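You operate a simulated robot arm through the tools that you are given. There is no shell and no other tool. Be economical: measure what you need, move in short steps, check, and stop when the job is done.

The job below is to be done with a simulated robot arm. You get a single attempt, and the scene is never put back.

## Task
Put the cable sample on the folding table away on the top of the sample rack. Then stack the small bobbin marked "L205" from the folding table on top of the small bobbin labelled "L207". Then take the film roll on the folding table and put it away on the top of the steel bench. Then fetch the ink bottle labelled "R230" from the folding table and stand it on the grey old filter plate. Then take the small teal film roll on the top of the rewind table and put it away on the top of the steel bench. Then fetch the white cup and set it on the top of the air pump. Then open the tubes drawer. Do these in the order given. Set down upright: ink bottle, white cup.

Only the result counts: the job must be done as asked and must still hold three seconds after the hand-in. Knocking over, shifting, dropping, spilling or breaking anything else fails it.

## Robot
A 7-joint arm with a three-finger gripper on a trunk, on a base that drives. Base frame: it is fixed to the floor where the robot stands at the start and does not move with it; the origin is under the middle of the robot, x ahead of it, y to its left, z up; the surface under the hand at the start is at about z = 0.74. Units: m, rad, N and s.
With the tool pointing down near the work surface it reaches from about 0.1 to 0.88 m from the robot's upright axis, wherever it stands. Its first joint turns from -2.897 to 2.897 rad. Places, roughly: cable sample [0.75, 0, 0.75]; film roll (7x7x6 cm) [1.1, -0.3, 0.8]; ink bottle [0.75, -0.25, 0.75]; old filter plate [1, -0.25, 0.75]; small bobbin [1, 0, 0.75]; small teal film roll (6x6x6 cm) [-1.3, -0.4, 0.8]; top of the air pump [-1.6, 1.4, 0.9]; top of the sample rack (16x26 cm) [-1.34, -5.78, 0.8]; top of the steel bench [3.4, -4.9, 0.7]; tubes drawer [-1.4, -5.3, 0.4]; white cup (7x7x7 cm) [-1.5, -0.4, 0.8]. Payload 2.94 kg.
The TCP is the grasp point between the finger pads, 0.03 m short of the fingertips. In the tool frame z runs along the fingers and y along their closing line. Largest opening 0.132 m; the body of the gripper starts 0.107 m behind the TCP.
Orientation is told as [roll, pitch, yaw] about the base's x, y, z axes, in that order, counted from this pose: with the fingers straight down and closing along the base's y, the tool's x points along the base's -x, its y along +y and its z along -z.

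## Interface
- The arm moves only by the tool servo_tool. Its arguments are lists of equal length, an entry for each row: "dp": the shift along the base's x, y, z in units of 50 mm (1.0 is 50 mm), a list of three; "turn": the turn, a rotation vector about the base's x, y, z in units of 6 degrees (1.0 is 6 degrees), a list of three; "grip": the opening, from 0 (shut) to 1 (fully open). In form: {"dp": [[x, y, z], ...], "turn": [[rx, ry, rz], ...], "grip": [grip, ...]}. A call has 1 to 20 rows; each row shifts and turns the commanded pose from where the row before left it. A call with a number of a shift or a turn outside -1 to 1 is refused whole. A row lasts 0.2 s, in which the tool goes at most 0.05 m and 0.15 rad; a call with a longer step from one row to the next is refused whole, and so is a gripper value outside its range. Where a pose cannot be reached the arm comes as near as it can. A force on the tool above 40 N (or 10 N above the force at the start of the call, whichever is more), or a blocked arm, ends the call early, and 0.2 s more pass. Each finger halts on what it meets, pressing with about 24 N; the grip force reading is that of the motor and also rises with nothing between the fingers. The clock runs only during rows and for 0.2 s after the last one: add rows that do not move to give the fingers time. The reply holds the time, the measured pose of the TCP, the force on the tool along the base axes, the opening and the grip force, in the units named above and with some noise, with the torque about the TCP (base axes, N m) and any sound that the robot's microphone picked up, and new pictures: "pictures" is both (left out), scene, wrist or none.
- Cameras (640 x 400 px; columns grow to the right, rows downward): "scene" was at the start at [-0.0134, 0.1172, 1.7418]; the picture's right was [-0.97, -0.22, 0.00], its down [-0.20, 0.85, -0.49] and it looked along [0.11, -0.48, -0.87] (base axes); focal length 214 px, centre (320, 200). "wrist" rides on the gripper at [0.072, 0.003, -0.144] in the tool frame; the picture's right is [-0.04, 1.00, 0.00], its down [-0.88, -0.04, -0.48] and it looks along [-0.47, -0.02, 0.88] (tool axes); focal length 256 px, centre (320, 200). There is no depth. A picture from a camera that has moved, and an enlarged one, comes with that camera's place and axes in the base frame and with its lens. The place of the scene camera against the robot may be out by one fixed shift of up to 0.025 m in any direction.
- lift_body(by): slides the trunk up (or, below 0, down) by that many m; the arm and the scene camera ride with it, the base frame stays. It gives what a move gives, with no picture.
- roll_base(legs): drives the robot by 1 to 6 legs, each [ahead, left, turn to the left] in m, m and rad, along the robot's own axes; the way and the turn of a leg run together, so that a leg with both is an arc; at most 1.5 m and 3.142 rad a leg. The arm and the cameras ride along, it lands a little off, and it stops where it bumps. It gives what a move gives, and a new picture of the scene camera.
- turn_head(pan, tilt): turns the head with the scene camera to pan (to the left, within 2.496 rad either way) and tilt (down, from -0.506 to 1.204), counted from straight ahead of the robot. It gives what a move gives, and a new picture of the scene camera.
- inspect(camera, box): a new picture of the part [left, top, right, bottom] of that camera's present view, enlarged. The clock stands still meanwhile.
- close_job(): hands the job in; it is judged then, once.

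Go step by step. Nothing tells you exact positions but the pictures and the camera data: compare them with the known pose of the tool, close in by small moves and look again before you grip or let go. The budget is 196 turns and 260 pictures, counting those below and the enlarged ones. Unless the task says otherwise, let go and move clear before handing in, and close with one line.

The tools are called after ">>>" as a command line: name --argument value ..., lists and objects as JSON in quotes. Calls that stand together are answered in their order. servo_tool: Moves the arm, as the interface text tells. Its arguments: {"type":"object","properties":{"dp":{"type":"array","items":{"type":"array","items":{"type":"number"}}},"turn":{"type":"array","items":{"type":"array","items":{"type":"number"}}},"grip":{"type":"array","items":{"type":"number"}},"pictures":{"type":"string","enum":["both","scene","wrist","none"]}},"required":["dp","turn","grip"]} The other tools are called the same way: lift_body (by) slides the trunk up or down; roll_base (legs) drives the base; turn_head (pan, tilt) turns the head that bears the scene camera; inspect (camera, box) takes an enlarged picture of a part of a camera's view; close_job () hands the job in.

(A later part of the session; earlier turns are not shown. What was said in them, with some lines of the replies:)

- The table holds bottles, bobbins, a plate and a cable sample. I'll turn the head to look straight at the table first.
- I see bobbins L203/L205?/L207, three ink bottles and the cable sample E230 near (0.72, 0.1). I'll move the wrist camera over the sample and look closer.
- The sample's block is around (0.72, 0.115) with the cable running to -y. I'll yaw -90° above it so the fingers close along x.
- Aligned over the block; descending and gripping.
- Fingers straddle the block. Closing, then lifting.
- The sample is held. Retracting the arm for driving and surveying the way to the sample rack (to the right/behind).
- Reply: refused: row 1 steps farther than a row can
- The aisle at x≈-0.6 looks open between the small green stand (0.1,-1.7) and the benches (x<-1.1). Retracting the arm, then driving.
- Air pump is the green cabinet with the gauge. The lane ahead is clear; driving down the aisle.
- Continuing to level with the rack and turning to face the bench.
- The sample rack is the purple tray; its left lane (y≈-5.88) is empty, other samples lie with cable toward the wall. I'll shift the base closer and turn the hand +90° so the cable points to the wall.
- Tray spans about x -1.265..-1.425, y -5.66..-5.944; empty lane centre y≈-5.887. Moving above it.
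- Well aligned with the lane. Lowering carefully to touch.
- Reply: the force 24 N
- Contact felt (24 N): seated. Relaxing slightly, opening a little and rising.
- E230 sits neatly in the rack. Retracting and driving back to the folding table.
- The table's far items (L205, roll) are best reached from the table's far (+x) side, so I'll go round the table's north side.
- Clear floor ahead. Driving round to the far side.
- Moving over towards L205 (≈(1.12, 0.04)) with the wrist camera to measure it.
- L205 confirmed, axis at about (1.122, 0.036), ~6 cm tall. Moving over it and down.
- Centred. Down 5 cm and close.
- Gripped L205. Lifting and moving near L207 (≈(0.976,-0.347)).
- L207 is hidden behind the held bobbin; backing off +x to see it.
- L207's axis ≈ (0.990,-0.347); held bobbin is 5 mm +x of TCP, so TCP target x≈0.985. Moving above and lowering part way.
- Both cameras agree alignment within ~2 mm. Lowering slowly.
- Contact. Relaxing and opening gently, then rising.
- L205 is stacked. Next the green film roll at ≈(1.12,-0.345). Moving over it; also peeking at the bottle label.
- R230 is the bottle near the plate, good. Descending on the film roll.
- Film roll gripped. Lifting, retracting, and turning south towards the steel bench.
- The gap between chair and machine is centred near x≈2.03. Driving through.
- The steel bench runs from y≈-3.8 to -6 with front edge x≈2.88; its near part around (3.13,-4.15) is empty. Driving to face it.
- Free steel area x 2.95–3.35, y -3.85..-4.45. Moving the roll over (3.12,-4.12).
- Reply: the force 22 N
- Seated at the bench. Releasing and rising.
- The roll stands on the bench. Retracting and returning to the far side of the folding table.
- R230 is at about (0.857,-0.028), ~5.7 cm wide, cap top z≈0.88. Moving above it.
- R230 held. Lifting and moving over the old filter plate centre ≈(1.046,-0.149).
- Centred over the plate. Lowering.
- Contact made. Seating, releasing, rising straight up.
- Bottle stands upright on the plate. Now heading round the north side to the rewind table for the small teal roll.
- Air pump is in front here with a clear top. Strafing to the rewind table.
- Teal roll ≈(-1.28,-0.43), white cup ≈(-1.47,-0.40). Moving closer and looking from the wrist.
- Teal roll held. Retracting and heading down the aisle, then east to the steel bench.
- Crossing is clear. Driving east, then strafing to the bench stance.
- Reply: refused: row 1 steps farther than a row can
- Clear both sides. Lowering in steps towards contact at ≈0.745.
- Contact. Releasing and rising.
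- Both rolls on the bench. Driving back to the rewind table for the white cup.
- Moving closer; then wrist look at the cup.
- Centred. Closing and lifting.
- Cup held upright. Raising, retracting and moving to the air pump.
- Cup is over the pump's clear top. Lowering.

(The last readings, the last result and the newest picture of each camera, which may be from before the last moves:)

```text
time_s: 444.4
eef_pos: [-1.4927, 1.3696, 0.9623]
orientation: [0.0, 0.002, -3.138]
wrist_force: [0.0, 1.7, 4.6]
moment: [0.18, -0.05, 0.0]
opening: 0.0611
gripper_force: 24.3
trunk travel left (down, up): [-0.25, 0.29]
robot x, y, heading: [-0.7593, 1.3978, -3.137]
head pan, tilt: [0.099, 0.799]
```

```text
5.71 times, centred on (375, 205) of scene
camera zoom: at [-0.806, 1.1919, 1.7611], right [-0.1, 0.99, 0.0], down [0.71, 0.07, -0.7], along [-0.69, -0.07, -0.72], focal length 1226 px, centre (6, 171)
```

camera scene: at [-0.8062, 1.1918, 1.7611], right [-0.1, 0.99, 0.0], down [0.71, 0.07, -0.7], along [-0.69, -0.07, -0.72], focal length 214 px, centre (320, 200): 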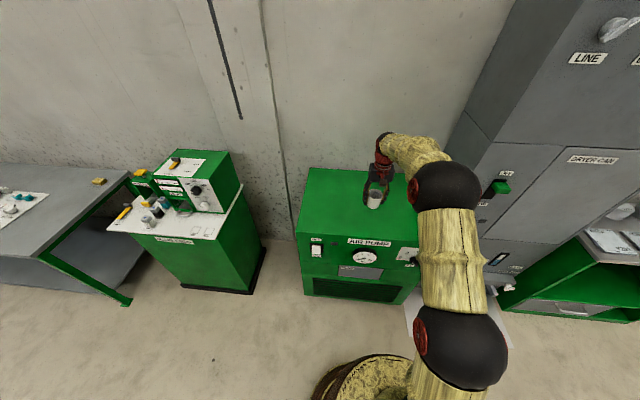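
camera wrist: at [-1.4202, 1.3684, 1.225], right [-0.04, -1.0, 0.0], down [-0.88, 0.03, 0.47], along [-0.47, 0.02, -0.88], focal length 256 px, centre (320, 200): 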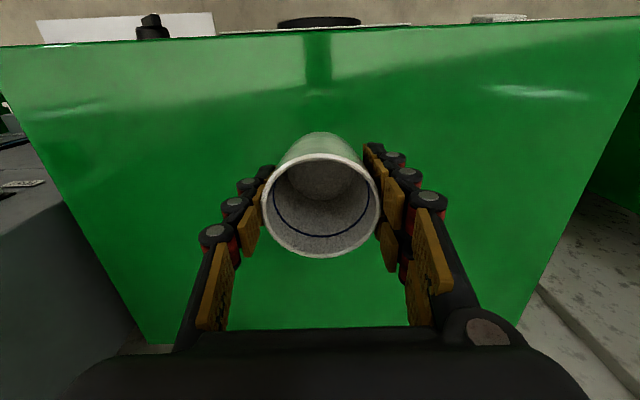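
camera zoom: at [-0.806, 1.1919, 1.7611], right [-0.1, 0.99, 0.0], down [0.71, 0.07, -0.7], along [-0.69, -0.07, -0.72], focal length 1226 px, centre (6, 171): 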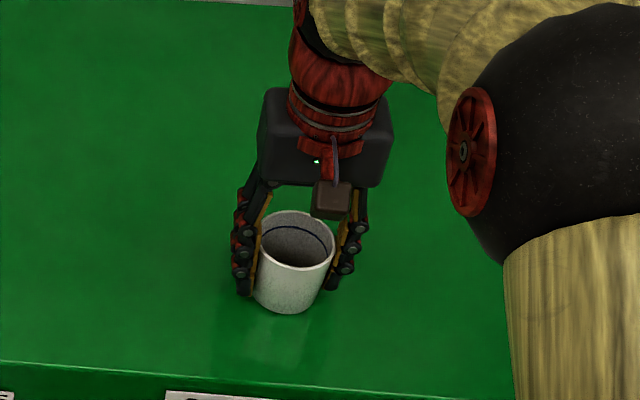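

Contact beginning. A final 1.5 mm, then open and rise.

>>> servo_tool --dp '[[0, 0, -0.03], [0, 0, 0], [0, 0, 0], [0, 0, 0], [0, 0, 0], [0, 0, 0], [0, 0, 0], [0, 0, 0.3], [0, 0, 0.7], [0, 0, 0.9], [0, 0, 0.9], [0, 0, 0.7], [0, 0, 0]]' --turn '[[0, 0, 0], [0, 0, 0], [0, 0, 0], [0, 0, 0], [0, 0, 0], [0, 0, 0], [0, 0, 0], [0, 0, 0], [0, 0, 0], [0, 0, 0], [0, 0, 0], [0, 0, 0], [0, 0, 0]]' --grip '[0, 0.45, 0.52, 0.6, 0.75, 0.9, 0.9, 0.9, 0.9, 0.9, 0.9, 0.9, 0.9]'

>>> inspect --camera "scene" --box '[310, 150, 430, 260]'

```text
time_s: 447.2
eef_pos: [-1.4912, 1.3719, 1.1358]
orientation: [-0.001, 0.001, -3.136]
wrist_force: [-0.1, 0.7, 0.7]
moment: [0.0, -0.02, 0.03]
opening: 0.1191
gripper_force: 0.1
trunk travel left (down, up): [-0.25, 0.29]
robot x, y, heading: [-0.7584, 1.3995, -3.134]
head pan, tilt: [0.099, 0.799]
camera scene: at [-0.8062, 1.1918, 1.761], right [-0.1, 0.99, 0.0], down [0.71, 0.07, -0.7], along [-0.69, -0.07, -0.72], focal length 214 px, centre (320, 200)
camera wrist: at [-1.4201, 1.3691, 1.2801], right [-0.04, -1.0, 0.0], down [-0.88, 0.03, 0.47], along [-0.47, 0.02, -0.88], focal length 256 px, centre (320, 200)
```

scene: 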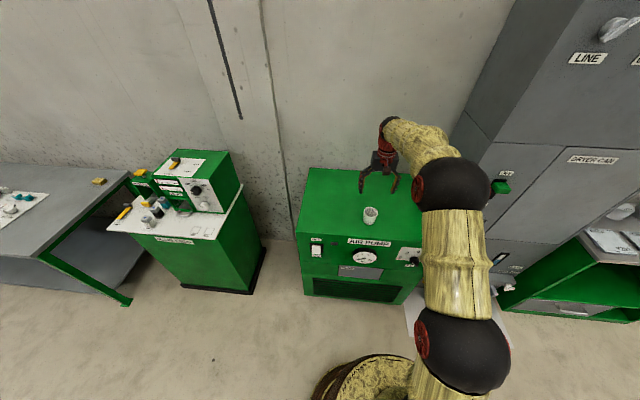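
wrist: 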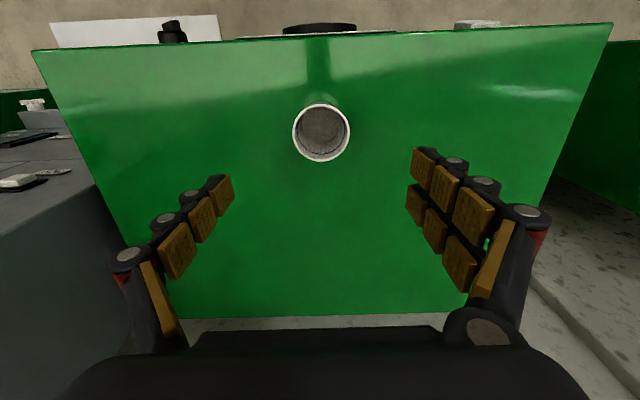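

```text
3.64 times, centred on (370, 205) of scene
camera zoom: at [-0.8062, 1.1918, 1.761], right [-0.1, 0.99, 0.0], down [0.71, 0.07, -0.7], along [-0.69, -0.07, -0.72], focal length 780 px, centre (138, 182)
```

zoom: 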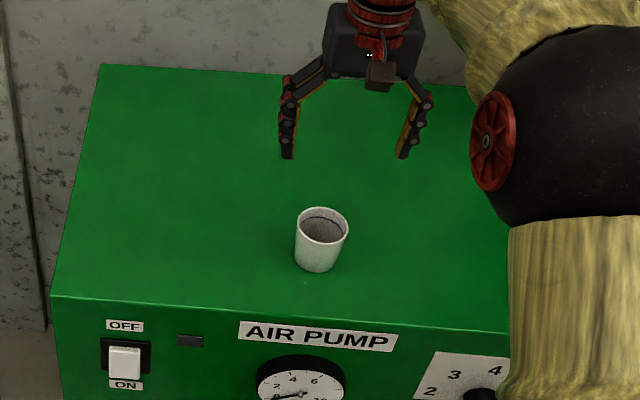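

Cup upright on the air pump. Now to the tubes drawer at (-1.4,-5.3): retract and drive down the aisle.

>>> servo_tool --dp '[[0.8, 0, 0], [0.8, 0, 0], [0.8, 0, 0], [0.8, 0, 0], [0.8, 0, 0], [0.8, 0, 0], [0.8, 0, 0], [0, 0, 0]]' --turn '[[0, 0, 0], [0, 0, 0], [0, 0, 0], [0, 0, 0], [0, 0, 0], [0, 0, 0], [0, 0, 0], [0, 0, 0]]' --grip '[0.9, 0.9, 0.9, 0.9, 0.9, 0.9, 0.9, 0.9]' --pictures "none"

>>> roll_base --legs '[[-0.27, 0, 0], [0, 0, 1.565], [1.4, 0, 0], [1.4, 0, 0]]'

>>> turn_head --pan 0 --tilt 0.6

```text
time_s: 449.0
eef_pos: [-1.2082, 1.3718, 1.1335]
orientation: [-0.001, 0.002, -3.138]
wrist_force: [0.1, 0.1, 0.2]
moment: [0.0, 0.0, 0.01]
opening: 0.1189
gripper_force: 0.0
trunk travel left (down, up): [-0.25, 0.29]
robot x, y, heading: [-0.7588, 1.4, -3.138]
head pan, tilt: [0.099, 0.799]
```

```text
time_s: 467.9
eef_pos: [-0.5641, -1.865, 1.1339]
orientation: [0.0, 0.001, -1.597]
wrist_force: [-0.4, -0.1, 0.0]
moment: [-0.01, -0.05, -0.02]
opening: 0.1191
gripper_force: 0.0
trunk travel left (down, up): [-0.25, 0.29]
robot x, y, heading: [-0.5783, -1.4128, -1.599]
head pan, tilt: [0.099, 0.799]
camera scene: at [-0.3797, -1.4774, 1.761], right [-1.0, -0.07, 0.0], down [-0.05, 0.72, -0.7], along [0.05, -0.7, -0.72], focal length 214 px, centre (320, 200)
```

scene: 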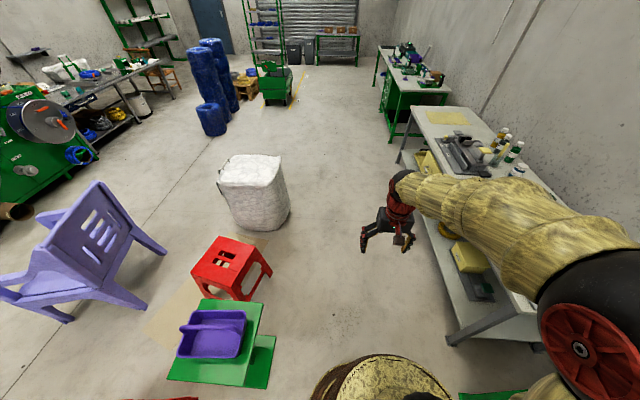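

```text
time_s: 468.6
eef_pos: [-0.5631, -1.865, 1.1342]
orientation: [-0.002, 0.0, -1.597]
wrist_force: [1.1, -0.3, -0.5]
moment: [0.0, 0.01, -0.01]
opening: 0.1186
gripper_force: 0.1
trunk travel left (down, up): [-0.25, 0.29]
robot x, y, heading: [-0.5743, -1.4136, -1.599]
head pan, tilt: [0.0, 0.6]
camera scene: at [-0.3879, -1.4852, 1.7779], right [-1.0, 0.03, 0.0], down [0.02, 0.57, -0.82], along [-0.02, -0.82, -0.57], focal length 214 px, centre (320, 200)
```

scene: 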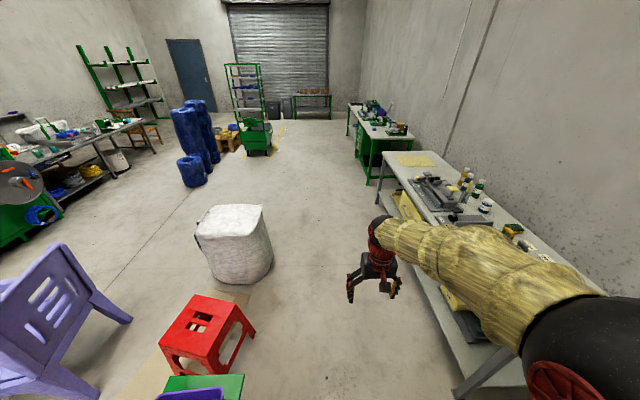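

>>> roll_base --legs '[[1.25, 0.03, 0.033], [1.25, 0, 0], [1.2, 0, 0], [0, 0, -1.575]]'

>>> turn_head --pan 0.1 --tilt 0.85

>>> inspect --camera "scene" --box '[260, 160, 460, 320]'

```text
time_s: 490.3
eef_pos: [-1.0138, -5.1319, 1.1342]
orientation: [-0.001, 0.002, -3.138]
wrist_force: [-0.2, -0.6, -0.3]
moment: [-0.03, -0.01, -0.01]
opening: 0.1188
gripper_force: 0.0
trunk travel left (down, up): [-0.25, 0.29]
robot x, y, heading: [-0.5612, -5.1033, -3.141]
head pan, tilt: [0.0, 0.6]
camera scene: at [-0.6186, -5.3026, 1.7779], right [0.0, 1.0, 0.0], down [0.57, 0.0, -0.82], along [-0.82, 0.0, -0.57], focal length 214 px, centre (320, 200)
```

scene: 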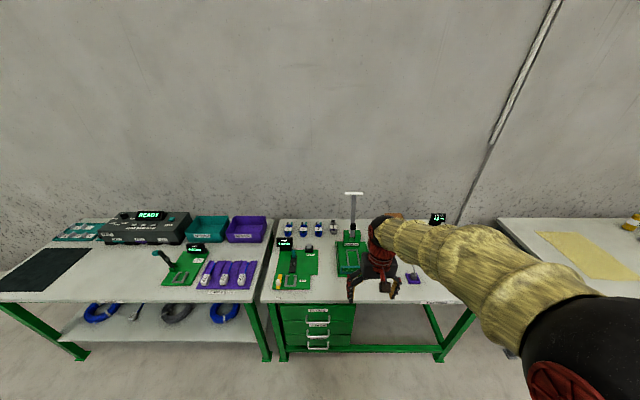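

```text
time_s: 491.1
eef_pos: [-1.0137, -5.1319, 1.1343]
orientation: [-0.002, 0.003, -3.138]
wrist_force: [0.5, 0.3, -0.1]
moment: [-0.02, 0.0, 0.01]
opening: 0.1188
gripper_force: 0.0
trunk travel left (down, up): [-0.25, 0.29]
robot x, y, heading: [-0.5599, -5.1006, -3.141]
head pan, tilt: [0.099, 0.85]
camera scene: at [-0.608, -5.3104, 1.7571], right [-0.1, 0.99, 0.0], down [0.75, 0.08, -0.66], along [-0.66, -0.07, -0.75], focal length 214 px, centre (320, 200)
```

scene: 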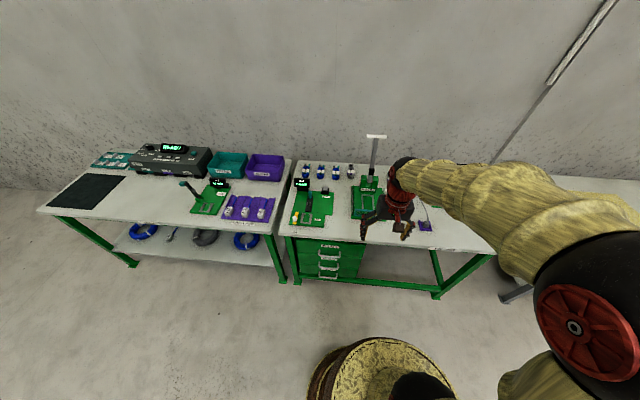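

```text
2.50 times, centred on (360, 240) of scene
camera zoom: at [-0.608, -5.3104, 1.7571], right [-0.1, 0.99, 0.0], down [0.75, 0.08, -0.66], along [-0.66, -0.07, -0.75], focal length 536 px, centre (220, 100)
```

zoom: 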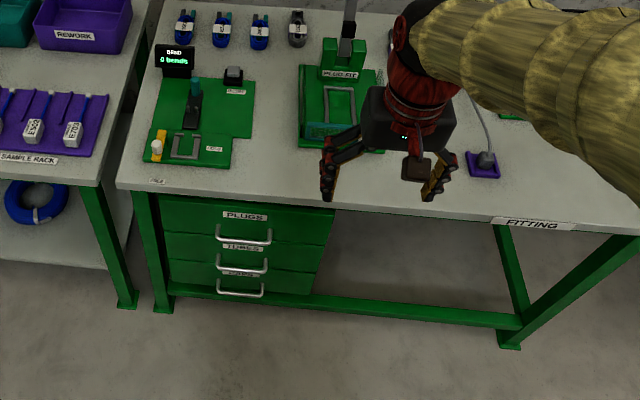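

Drawers are PLUGS / TUBES / CAPS; the TUBES handle (middle) is near (-1.21,-5.32,0.42). I'll back off a bit, align, then turn the hand so the fingers point at the drawer and close vertically round the bar.

>>> roll_base --legs '[[-0.2, 0.2, 0]]'

>>> servo_tool --dp '[[-0.25, 0, -0.15], [-0.25, 0, -0.15], [-0.25, 0, -0.15], [-0.25, 0, -0.15], [-0.25, 0, -0.15], [-0.25, 0, -0.15], [-0.25, 0, -0.15], [-0.25, 0, -0.15], [-0.25, 0, -0.15], [-0.25, 0, -0.15], [-0.25, 0, -0.15], [-0.25, 0, -0.15], [-0.25, 0, -0.15], [-0.25, 0, -0.15], [-0.25, 0, -0.15], [0, 0, 0]]' --turn '[[0, 0, -1], [0, 0, -1], [0, 0, -1], [0, 0, -1], [0, 0, -1], [0, 0, -1], [0, 0, -1], [0, 0, -1], [0, 0, -1], [0, 0, -1], [0, 0, -1], [0, 0, -1], [0, 0, -1], [0, 0, -1], [0, 0, -1], [0, 0, 0]]' --grip '[0.9, 0.8, 0.7, 0.6, 0.6, 0.6, 0.6, 0.6, 0.6, 0.6, 0.6, 0.6, 0.6, 0.6, 0.6, 0.6]' --pictures "none"

```text
time_s: 493.1
eef_pos: [-0.808, -5.3348, 1.1338]
orientation: [-0.002, 0.002, -3.134]
wrist_force: [0.1, 0.0, 0.0]
moment: [-0.01, 0.01, 0.03]
opening: 0.1187
gripper_force: 0.0
trunk travel left (down, up): [-0.25, 0.29]
robot x, y, heading: [-0.3578, -5.3052, -3.138]
head pan, tilt: [0.099, 0.85]
camera scene: at [-0.4022, -5.512, 1.757], right [-0.11, 0.99, 0.0], down [0.75, 0.08, -0.66], along [-0.66, -0.07, -0.75], focal length 214 px, centre (320, 200)
```

scene: 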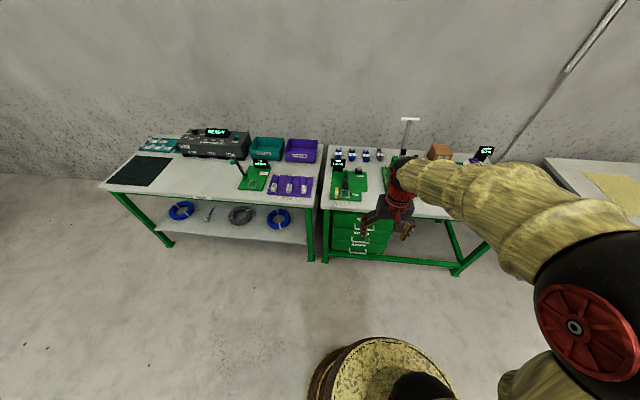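

```text
time_s: 496.4
eef_pos: [-0.9962, -5.3354, 1.0218]
orientation: [-0.003, 0.001, 1.576]
wrist_force: [-0.4, -0.1, 0.2]
moment: [-0.01, 0.02, 0.0]
opening: 0.0792
gripper_force: 0.1
trunk travel left (down, up): [-0.25, 0.29]
robot x, y, heading: [-0.358, -5.3056, -3.134]
head pan, tilt: [0.099, 0.85]
```

>>> servo_tool --dp '[[0, 0, 0], [0, 0, 0], [0, 0, 0], [0, 0, 0], [0, 0, 0], [0, 0, 0], [0, 0, 0], [0, 0, 0], [0, 0, 0], [0, 0, 0], [0, 0, 0], [0, 0, 0], [0, 0, 0], [0, 0, 0], [0, 0, 0], [0, 0, 0]]' --turn '[[0, 1, 0], [0, 1, 0], [0, 1, 0], [0, 1, 0], [0, 1, 0], [0, 1, 0], [0, 1, 0], [0, 1, 0], [0, 1, 0], [0, 1, 0], [0, 1, 0], [0, 1, 0], [0, 1, 0], [0, 1, 0], [0, 1, 0], [0, 0, 0]]' --grip '[0.6, 0.6, 0.6, 0.6, 0.6, 0.6, 0.6, 0.6, 0.6, 0.6, 0.6, 0.6, 0.6, 0.6, 0.6, 0.6]'

```text
time_s: 499.9
eef_pos: [-1.0054, -5.3688, 1.0588]
orientation: [1.386, 0.04, 1.713]
wrist_force: [-0.5, -0.5, 0.8]
moment: [0.0, -0.02, 0.01]
opening: 0.0792
gripper_force: 0.0
out of reach, approached as far as the arm can: row 9, 10, 11, 12
trunk travel left (down, up): [-0.25, 0.29]
robot x, y, heading: [-0.3552, -5.3067, -3.137]
head pan, tilt: [0.099, 0.85]
camera scene: at [-0.4028, -5.5116, 1.757], right [-0.11, 0.99, 0.0], down [0.75, 0.08, -0.66], along [-0.66, -0.07, -0.75], focal length 214 px, centre (320, 200)
camera wrist: at [-0.8571, -5.4181, 1.0927], right [-0.2, 0.06, 0.98], down [0.34, 0.94, 0.02], along [-0.92, 0.34, -0.2], focal length 256 px, centre (320, 200)
```

scene: 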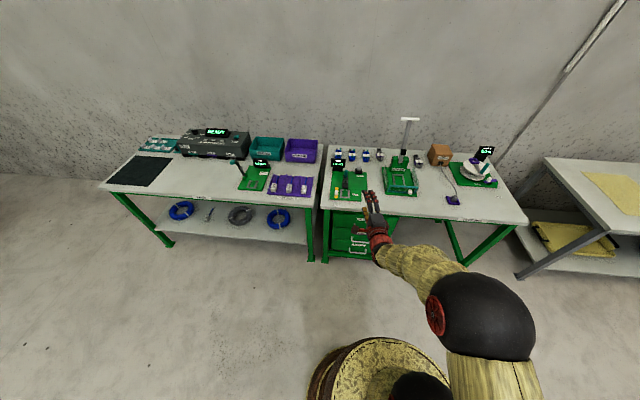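
wrist: 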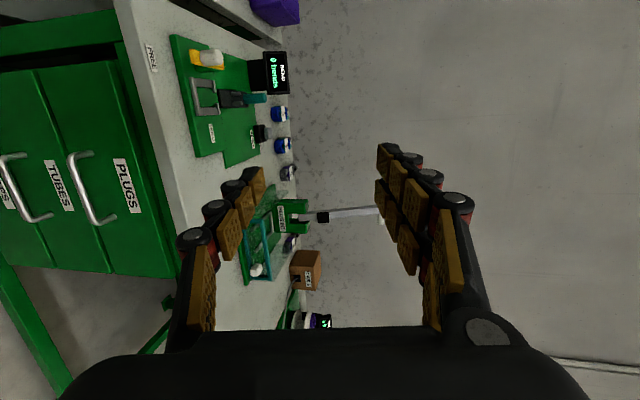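

The hand is nearly horizontal. Lowering the trunk and then the arm in front of the drawers.

>>> lift_body --by -0.22

>>> servo_tool --dp '[[0, 0.1, -0.7], [0, 0.1, -0.7], [0, 0.1, -0.7], [0, 0, -0.7], [0, 0, -0.7], [0, 0, -0.7], [0, 0, 0]]' --turn '[[0, 0, 0], [0, 0, 0], [0, 0, 0], [0, 0, 0], [0, 0, 0], [0, 0, 0], [0, 0, 0]]' --grip '[0.6, 0.6, 0.6, 0.6, 0.6, 0.6, 0.6]'

```text
time_s: 502.2
eef_pos: [-1.0059, -5.3687, 0.8403]
orientation: [1.381, 0.039, 1.716]
wrist_force: [-0.1, -0.3, -0.7]
moment: [-0.01, -0.01, -0.03]
opening: 0.079
gripper_force: 0.0
trunk travel left (down, up): [-0.03, 0.51]
robot x, y, heading: [-0.3579, -5.3059, -3.135]
head pan, tilt: [0.099, 0.85]
```

```text
time_s: 503.8
eef_pos: [-1.0061, -5.3516, 0.6314]
orientation: [1.381, 0.04, 1.716]
wrist_force: [1.0, 0.4, 0.7]
moment: [-0.04, -0.02, -0.01]
opening: 0.0791
gripper_force: 0.0
trunk travel left (down, up): [-0.03, 0.51]
robot x, y, heading: [-0.3563, -5.3092, -3.138]
head pan, tilt: [0.099, 0.85]
camera scene: at [-0.4029, -5.5116, 1.5371], right [-0.11, 0.99, 0.0], down [0.75, 0.08, -0.66], along [-0.66, -0.07, -0.75], focal length 214 px, centre (320, 200)
camera wrist: at [-0.8585, -5.4017, 0.6653], right [-0.2, 0.06, 0.98], down [0.34, 0.94, 0.02], along [-0.92, 0.34, -0.2], focal length 256 px, centre (320, 200)
```

scene: 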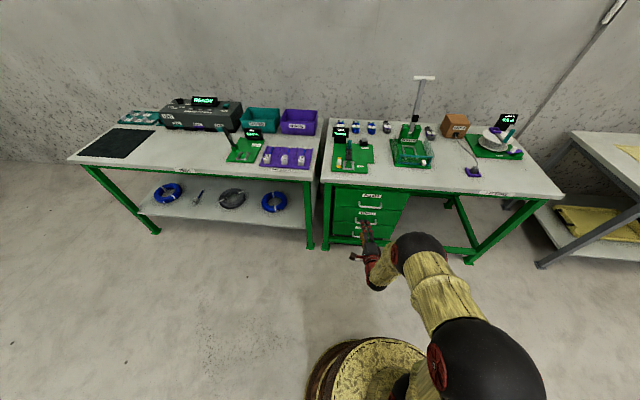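
wrist: 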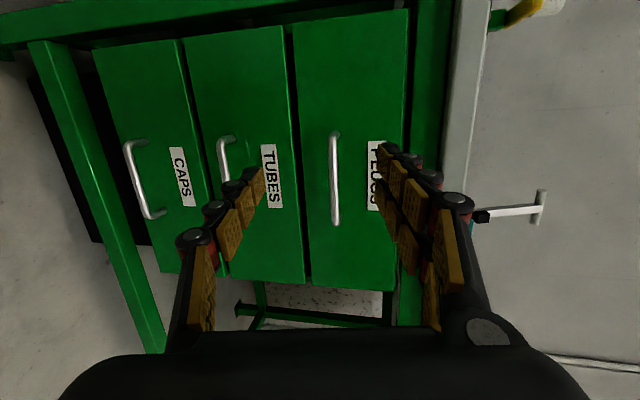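

TUBES bar estimated at (-1.20,-5.31,0.435). Straightening the hand and lowering to its height.

>>> servo_tool --dp '[[0, 0.2, -0.8], [0, 0.2, -0.8], [0, 0.2, -0.8], [0, 0.1, -0.8], [0, 0, -0.7], [0, 0, 0]]' --turn '[[0, 0.45, -0.36], [0, 0.45, -0.36], [0, 0.45, -0.36], [0, 0.43, -0.37], [0, 0, 0], [0, 0, 0]]' --grip '[0.6, 0.6, 0.6, 0.6, 0.6, 0.6]'

```text
time_s: 505.2
eef_pos: [-1.0042, -5.3179, 0.4336]
orientation: [1.569, 0.028, 1.569]
wrist_force: [0.1, 0.8, -0.2]
moment: [-0.01, 0.02, -0.01]
opening: 0.0792
gripper_force: 0.1
trunk travel left (down, up): [-0.03, 0.51]
robot x, y, heading: [-0.3574, -5.3053, -3.131]
head pan, tilt: [0.099, 0.85]
camera scene: at [-0.4027, -5.5116, 1.5371], right [-0.11, 0.99, 0.0], down [0.75, 0.08, -0.66], along [-0.66, -0.07, -0.75], focal length 214 px, centre (320, 200)
camera wrist: at [-0.8612, -5.3895, 0.4398], right [0.0, 0.07, 1.0], down [0.48, 0.88, -0.06], along [-0.88, 0.48, -0.04], focal length 256 px, centre (320, 200)
```

scene: 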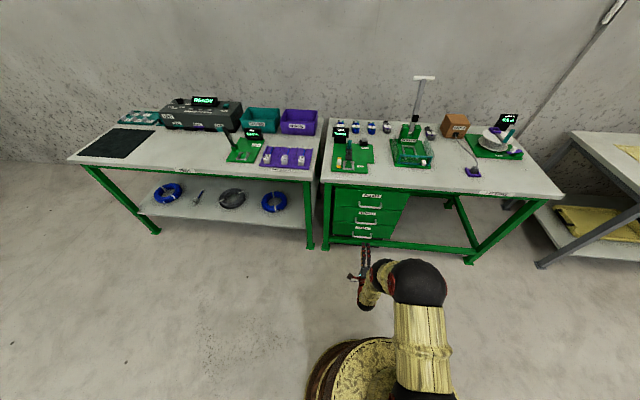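
wrist: 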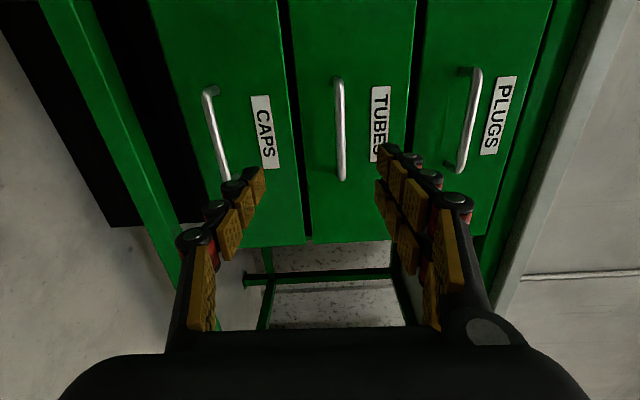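

Oriented well. Bar at z≈0.459, y≈-5.304. Adjusting and approaching part way.

>>> servo_tool --dp '[[0, 0.14, 0.25], [0, 0.14, 0.26], [-0.6, 0, 0], [-0.6, 0, 0], [-0.4, 0, 0], [0, 0, 0]]' --turn '[[0, 0, 0], [0, 0, 0], [0, 0, 0], [0, 0, 0], [0, 0, 0], [0, 0, 0]]' --grip '[0.6, 0.6, 0.6, 0.6, 0.6, 0.6]'

>>> inspect --camera "scene" --box '[320, 180, 420, 270]'

```text
time_s: 506.6
eef_pos: [-1.0854, -5.3054, 0.4584]
orientation: [1.57, 0.028, 1.572]
wrist_force: [-0.3, 0.3, 0.2]
moment: [0.03, -0.01, 0.02]
opening: 0.0791
gripper_force: 0.1
trunk travel left (down, up): [-0.03, 0.51]
robot x, y, heading: [-0.3583, -5.3046, -3.135]
head pan, tilt: [0.099, 0.85]
camera scene: at [-0.4028, -5.5116, 1.537], right [-0.11, 0.99, 0.0], down [0.75, 0.08, -0.66], along [-0.66, -0.07, -0.75], focal length 214 px, centre (320, 200)
camera wrist: at [-0.9424, -5.3767, 0.4649], right [0.0, 0.07, 1.0], down [0.48, 0.88, -0.06], along [-0.88, 0.48, -0.04], focal length 256 px, centre (320, 200)
```

scene: 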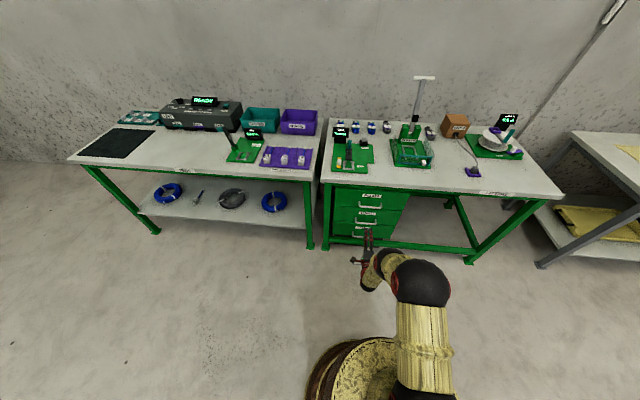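
wrist: 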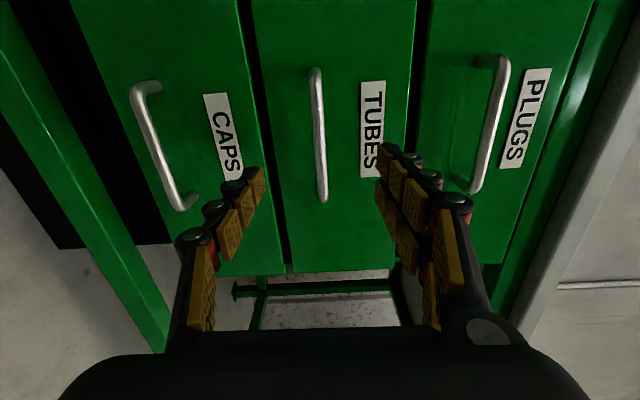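

```text
4.44 times, centred on (370, 225) of scene
camera zoom: at [-0.4028, -5.5116, 1.537], right [-0.11, 0.99, 0.0], down [0.75, 0.08, -0.66], along [-0.66, -0.07, -0.75], focal length 953 px, centre (98, 89)
```

zoom: 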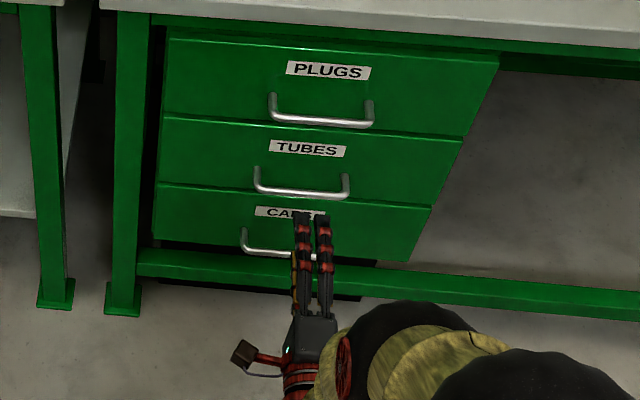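

Bar estimated at x≈-1.185. Advancing 8 cm and looking again.

>>> servo_tool --dp '[[-0.6, 0, 0], [-0.6, 0, 0], [-0.4, 0, 0], [0, 0, 0]]' --turn '[[0, 0, 0], [0, 0, 0], [0, 0, 0], [0, 0, 0]]' --grip '[0.6, 0.6, 0.6, 0.6]' --pictures "wrist"

>>> inspect --camera "scene" --box '[330, 190, 400, 250]'

```text
time_s: 507.6
eef_pos: [-1.1651, -5.3059, 0.4567]
orientation: [1.567, 0.028, 1.57]
wrist_force: [-0.4, 0.5, 0.4]
moment: [0.0, 0.02, 0.01]
opening: 0.0791
gripper_force: 0.2
trunk travel left (down, up): [-0.03, 0.51]
robot x, y, heading: [-0.3579, -5.3005, -3.135]
head pan, tilt: [0.099, 0.85]
camera wrist: at [-1.0225, -5.3772, 0.4644], right [0.0, 0.07, 1.0], down [0.48, 0.88, -0.06], along [-0.88, 0.48, -0.04], focal length 256 px, centre (320, 200)
```

wrist: 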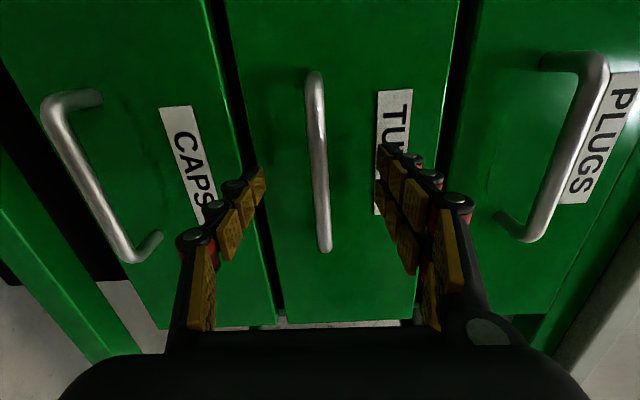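

```text
6.67 times, centred on (365, 220) of scene
camera zoom: at [-0.4029, -5.5116, 1.537], right [-0.11, 0.99, 0.0], down [0.75, 0.08, -0.66], along [-0.66, -0.07, -0.75], focal length 1430 px, centre (20, 67)
```

zoom: 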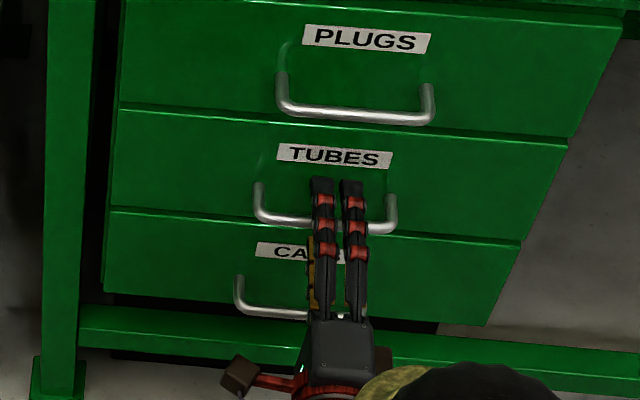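

Bar is at x≈-1.196, between the fingertips. Advancing 18 mm and closing.

>>> servo_tool --dp '[[-0.2, 0, 0], [-0.16, 0, 0], [0, 0, 0], [0, 0, 0], [0, 0, 0], [0, 0, 0], [0, 0, 0], [0, 0, 0], [0, 0, 0]]' --turn '[[0, 0, 0], [0, 0, 0], [0, 0, 0], [0, 0, 0], [0, 0, 0], [0, 0, 0], [0, 0, 0], [0, 0, 0], [0, 0, 0]]' --grip '[0.6, 0.6, 0.5, 0.4, 0.3, 0.2, 0.1, 0, 0]'

```text
time_s: 509.6
eef_pos: [-1.1836, -5.3052, 0.4568]
orientation: [1.568, 0.027, 1.57]
wrist_force: [0.1, 0.3, -2.2]
moment: [0.72, -0.03, 0.09]
opening: 0.0107
gripper_force: 24.6
trunk travel left (down, up): [-0.03, 0.51]
robot x, y, heading: [-0.3557, -5.3076, -3.137]
head pan, tilt: [0.099, 0.85]
camera scene: at [-0.4031, -5.5116, 1.537], right [-0.11, 0.99, 0.0], down [0.75, 0.08, -0.66], along [-0.66, -0.07, -0.75], focal length 214 px, centre (320, 200)
camera wrist: at [-1.0409, -5.3767, 0.4648], right [0.0, 0.07, 1.0], down [0.48, 0.88, -0.06], along [-0.88, 0.48, -0.04], focal length 256 px, centre (320, 200)
```

scene: 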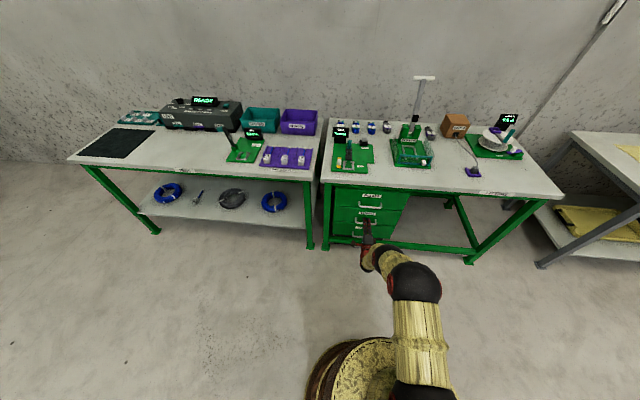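
wrist: 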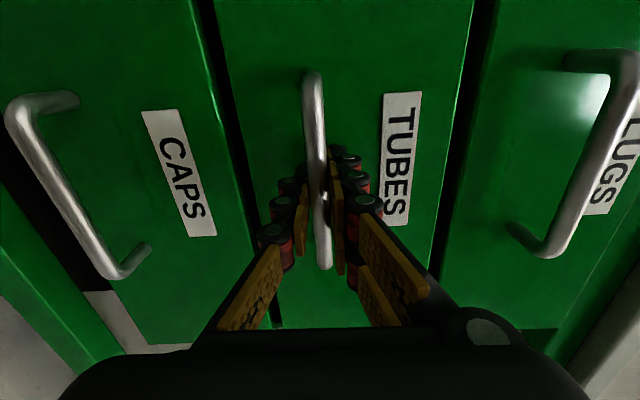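

Bar is gripped. Pulling gently 6 cm.

>>> servo_tool --dp '[[0.15, 0, 0], [0.2, 0, 0], [0.25, 0, 0], [0.3, 0, 0], [0.3, 0, 0], [0, 0, 0]]' --turn '[[0, 0, 0], [0, 0, 0], [0, 0, 0], [0, 0, 0], [0, 0, 0], [0, 0, 0]]' --grip '[0, 0, 0, 0, 0, 0]'

```text
time_s: 511.0
eef_pos: [-1.1223, -5.306, 0.4591]
orientation: [1.566, 0.026, 1.572]
wrist_force: [1.8, -1.3, -8.1]
moment: [0.75, 0.03, -0.12]
opening: 0.011
gripper_force: 37.0
trunk travel left (down, up): [-0.03, 0.51]
robot x, y, heading: [-0.3559, -5.306, -3.136]
head pan, tilt: [0.099, 0.85]
camera scene: at [-0.4035, -5.5117, 1.5369], right [-0.11, 0.99, 0.0], down [0.75, 0.08, -0.66], along [-0.66, -0.07, -0.75], focal length 214 px, centre (320, 200)
camera wrist: at [-0.9804, -5.3767, 0.4653], right [-0.01, 0.07, 1.0], down [0.48, 0.88, -0.06], along [-0.88, 0.47, -0.04], focal length 256 px, centre (320, 200)
```

scene: 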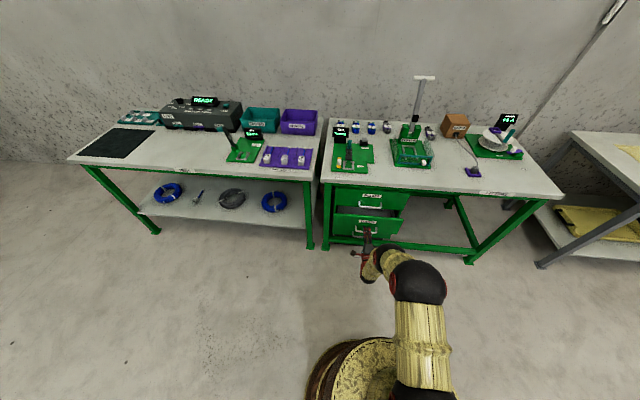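
wrist: 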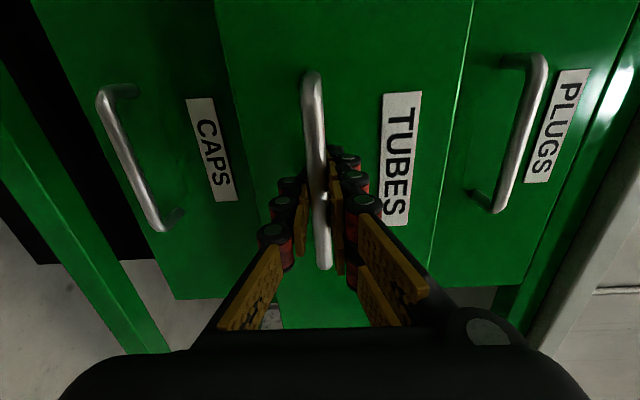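

The TUBES drawer is sliding. Pulling further.

>>> servo_tool --dp '[[0.3, 0, -0.02], [0.3, 0, -0.02], [0.3, 0, 0], [0.3, 0, 0], [0.3, 0, 0], [0.3, 0, 0], [0.3, 0, 0], [0.3, 0, 0], [0, 0, 0]]' --turn '[[0, 0, 0], [0, 0, 0], [0, 0, 0], [0, 0, 0], [0, 0, 0], [0, 0, 0], [0, 0, 0], [0, 0, 0], [0, 0, 0]]' --grip '[0, 0, 0, 0, 0, 0, 0, 0, 0]'

```text
time_s: 513.0
eef_pos: [-1.0051, -5.3046, 0.4583]
orientation: [1.568, 0.027, 1.571]
wrist_force: [-0.4, -14.3, 5.2]
moment: [0.85, -0.03, 0.11]
opening: 0.0109
gripper_force: 36.1
trunk travel left (down, up): [-0.03, 0.51]
robot x, y, heading: [-0.3573, -5.3036, -3.135]
head pan, tilt: [0.099, 0.85]
camera scene: at [-0.4024, -5.5123, 1.537], right [-0.11, 0.99, 0.0], down [0.75, 0.08, -0.66], along [-0.66, -0.07, -0.75], focal length 214 px, centre (320, 200)
camera wrist: at [-0.8618, -5.3766, 0.4647], right [0.0, 0.07, 1.0], down [0.48, 0.88, -0.06], along [-0.88, 0.47, -0.03], focal length 256 px, centre (320, 200)
```

scene: 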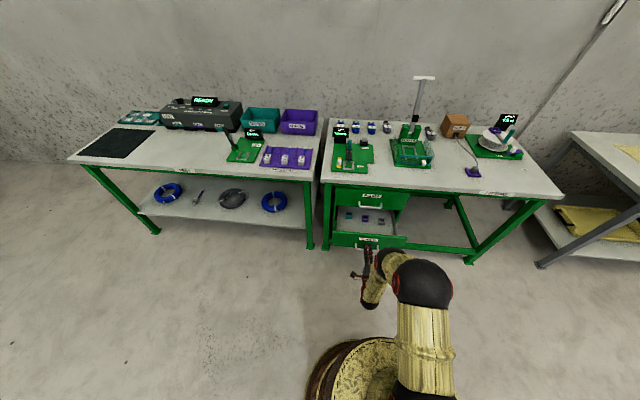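
wrist: 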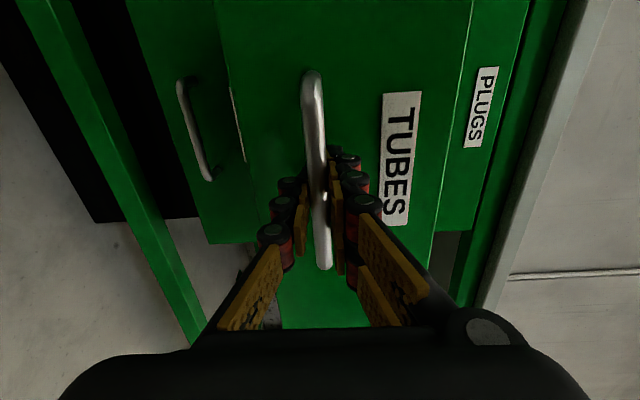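

Open ~18 cm, with small parts inside undisturbed. Pulling a little more.

>>> servo_tool --dp '[[0.2, 0.01, 0], [0.2, 0.01, 0], [0.2, 0.01, 0], [0.2, 0, 0], [0.2, 0, 0], [0.2, 0, 0], [0, 0, 0]]' --turn '[[0, 0, 0], [0, 0, 0], [0, 0, 0], [0, 0, 0], [0, 0, 0], [0, 0, 0], [0, 0, 0]]' --grip '[0, 0, 0, 0, 0, 0, 0]' --pictures "none"

>>> inspect --camera "scene" --box '[310, 170, 430, 280]'

```text
time_s: 514.6
eef_pos: [-0.9437, -5.3048, 0.4578]
orientation: [1.57, 0.026, 1.573]
wrist_force: [-0.8, -31.5, 16.0]
moment: [0.88, -0.08, -0.28]
opening: 0.0107
gripper_force: 36.6
trunk travel left (down, up): [-0.03, 0.51]
robot x, y, heading: [-0.3579, -5.3068, -3.135]
head pan, tilt: [0.099, 0.85]
```

```text
3.64 times, centred on (370, 225) of scene
camera zoom: at [-0.4016, -5.5131, 1.5369], right [-0.11, 0.99, 0.0], down [0.75, 0.08, -0.66], along [-0.66, -0.07, -0.75], focal length 780 px, centre (138, 109)
```

zoom: 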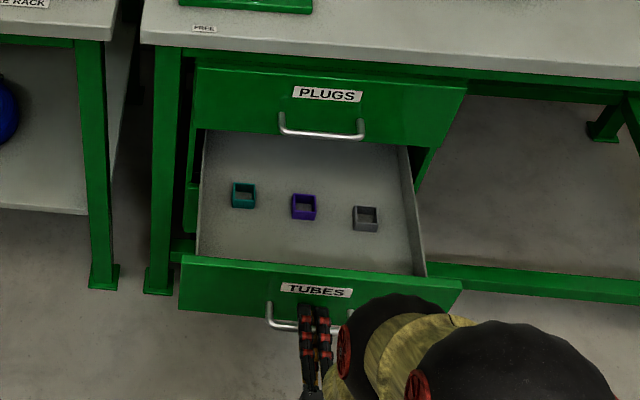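

Open ~24 cm. Relieving the side load and pulling a bit more.

>>> servo_tool --dp '[[0, -0.06, -0.02], [0, -0.06, -0.02], [0.2, -0.02, 0], [0.2, -0.02, 0], [0.2, -0.01, 0], [0.2, 0, 0], [0, 0, 0]]' --turn '[[0, 0, 0], [0, 0, 0], [0, 0, 0], [0, 0, 0], [0, 0, 0], [0, 0, 0], [0, 0, 0]]' --grip '[0, 0, 0, 0, 0, 0, 0]' --pictures "none"

>>> inspect --camera "scene" --box '[310, 170, 430, 280]'

```text
time_s: 515.5
eef_pos: [-0.9312, -5.3044, 0.4578]
orientation: [1.578, 0.024, 1.556]
wrist_force: [-2.5, 1.5, 7.0]
moment: [0.84, 0.02, -0.31]
opening: 0.0109
gripper_force: 36.6
trunk travel left (down, up): [-0.03, 0.51]
robot x, y, heading: [-0.3576, -5.3023, -3.14]
head pan, tilt: [0.099, 0.85]
stopped in row 4: the force on the tool passed its limit at 49 N (the readings are from after the stop); the commanded pose is now the measured one
```

```text
3.64 times, centred on (370, 225) of scene
camera zoom: at [-0.4029, -5.5107, 1.5368], right [-0.1, 0.99, 0.0], down [0.75, 0.08, -0.66], along [-0.66, -0.07, -0.75], focal length 780 px, centre (138, 109)
```

zoom: 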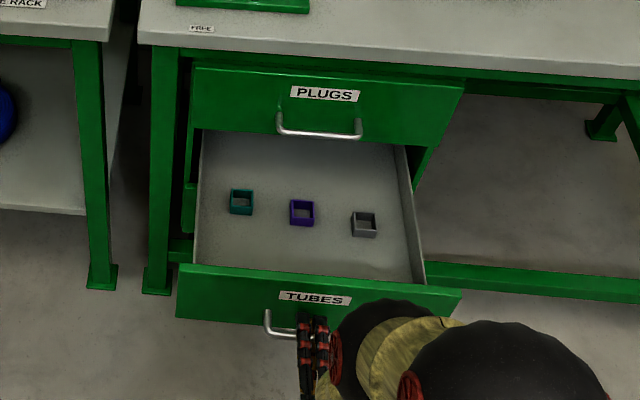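

It reached its stop at ~25 cm. Releasing the bar and backing the base straight away.

>>> servo_tool --dp '[[0, 0, 0], [0, 0, 0], [0, 0, 0], [0, 0, 0], [0, 0, 0], [0, 0, 0]]' --turn '[[0, 0, 0], [0, 0, 0], [0, 0, 0], [0, 0, 0], [0, 0, 0], [0, 0, 0]]' --grip '[0.15, 0.25, 0.35, 0.45, 0.5, 0.5]' --pictures "wrist"

```text
time_s: 516.9
eef_pos: [-0.9286, -5.3053, 0.4563]
orientation: [1.572, 0.027, 1.557]
wrist_force: [0.1, -0.7, 0.1]
moment: [0.01, 0.0, -0.03]
opening: 0.066
gripper_force: 0.1
trunk travel left (down, up): [-0.03, 0.51]
robot x, y, heading: [-0.3567, -5.3065, -3.144]
head pan, tilt: [0.099, 0.85]
camera wrist: at [-0.7873, -5.3784, 0.4627], right [0.0, 0.07, 1.0], down [0.49, 0.87, -0.06], along [-0.87, 0.49, -0.03], focal length 256 px, centre (320, 200)
```

wrist: 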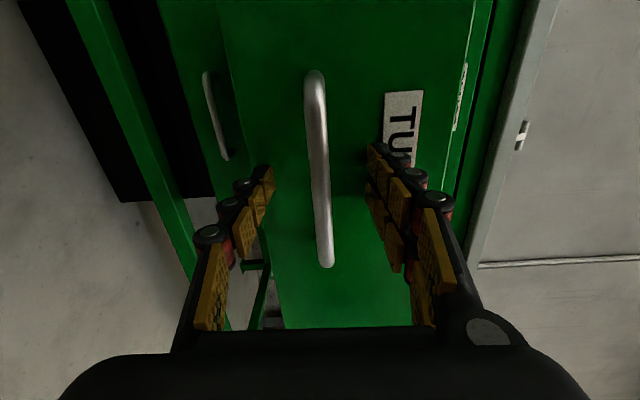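

>>> roll_base --legs '[[-0.3, 0, 0]]'

>>> inspect --camera "scene" --box '[280, 130, 440, 260]'

```text
time_s: 519.0
eef_pos: [-0.6259, -5.3038, 0.4569]
orientation: [1.573, 0.025, 1.562]
wrist_force: [0.2, 0.3, -0.7]
moment: [-0.01, 0.01, -0.02]
opening: 0.066
gripper_force: 0.2
trunk travel left (down, up): [-0.03, 0.51]
robot x, y, heading: [-0.0535, -5.3009, -3.135]
head pan, tilt: [0.099, 0.85]
camera scene: at [-0.0993, -5.5092, 1.537], right [-0.11, 0.99, 0.0], down [0.75, 0.08, -0.66], along [-0.66, -0.07, -0.75], focal length 214 px, centre (320, 200)
```

scene: 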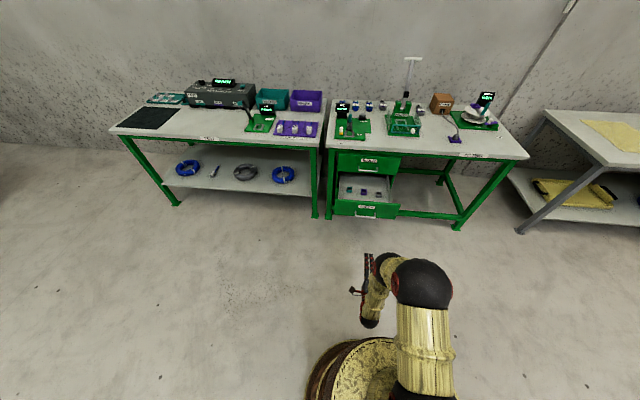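

```text
3.08 times, centred on (360, 195) of scene
camera zoom: at [-0.0993, -5.5092, 1.537], right [-0.11, 0.99, 0.0], down [0.75, 0.08, -0.66], along [-0.66, -0.07, -0.75], focal length 660 px, centre (197, 215)
```

zoom: 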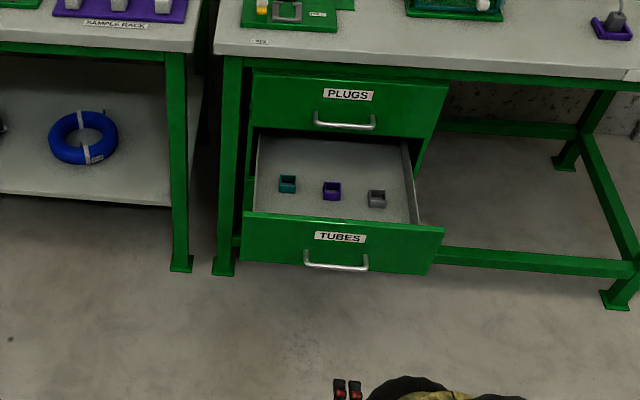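

The TUBES drawer stands open, the hand is clear of it, and every earlier item was seen in place when I left it. I'm handing in now.

>>> close_job

```text
The job is handed in.
```

All seven steps were done in the order given and the job is handed in: sample E230 on the rack, L205 stacked on L207, both film rolls on the steel bench, ink bottle R230 upright on the old filter plate, the white cup upright on the air pump, and the tubes drawer open about 25 cm.
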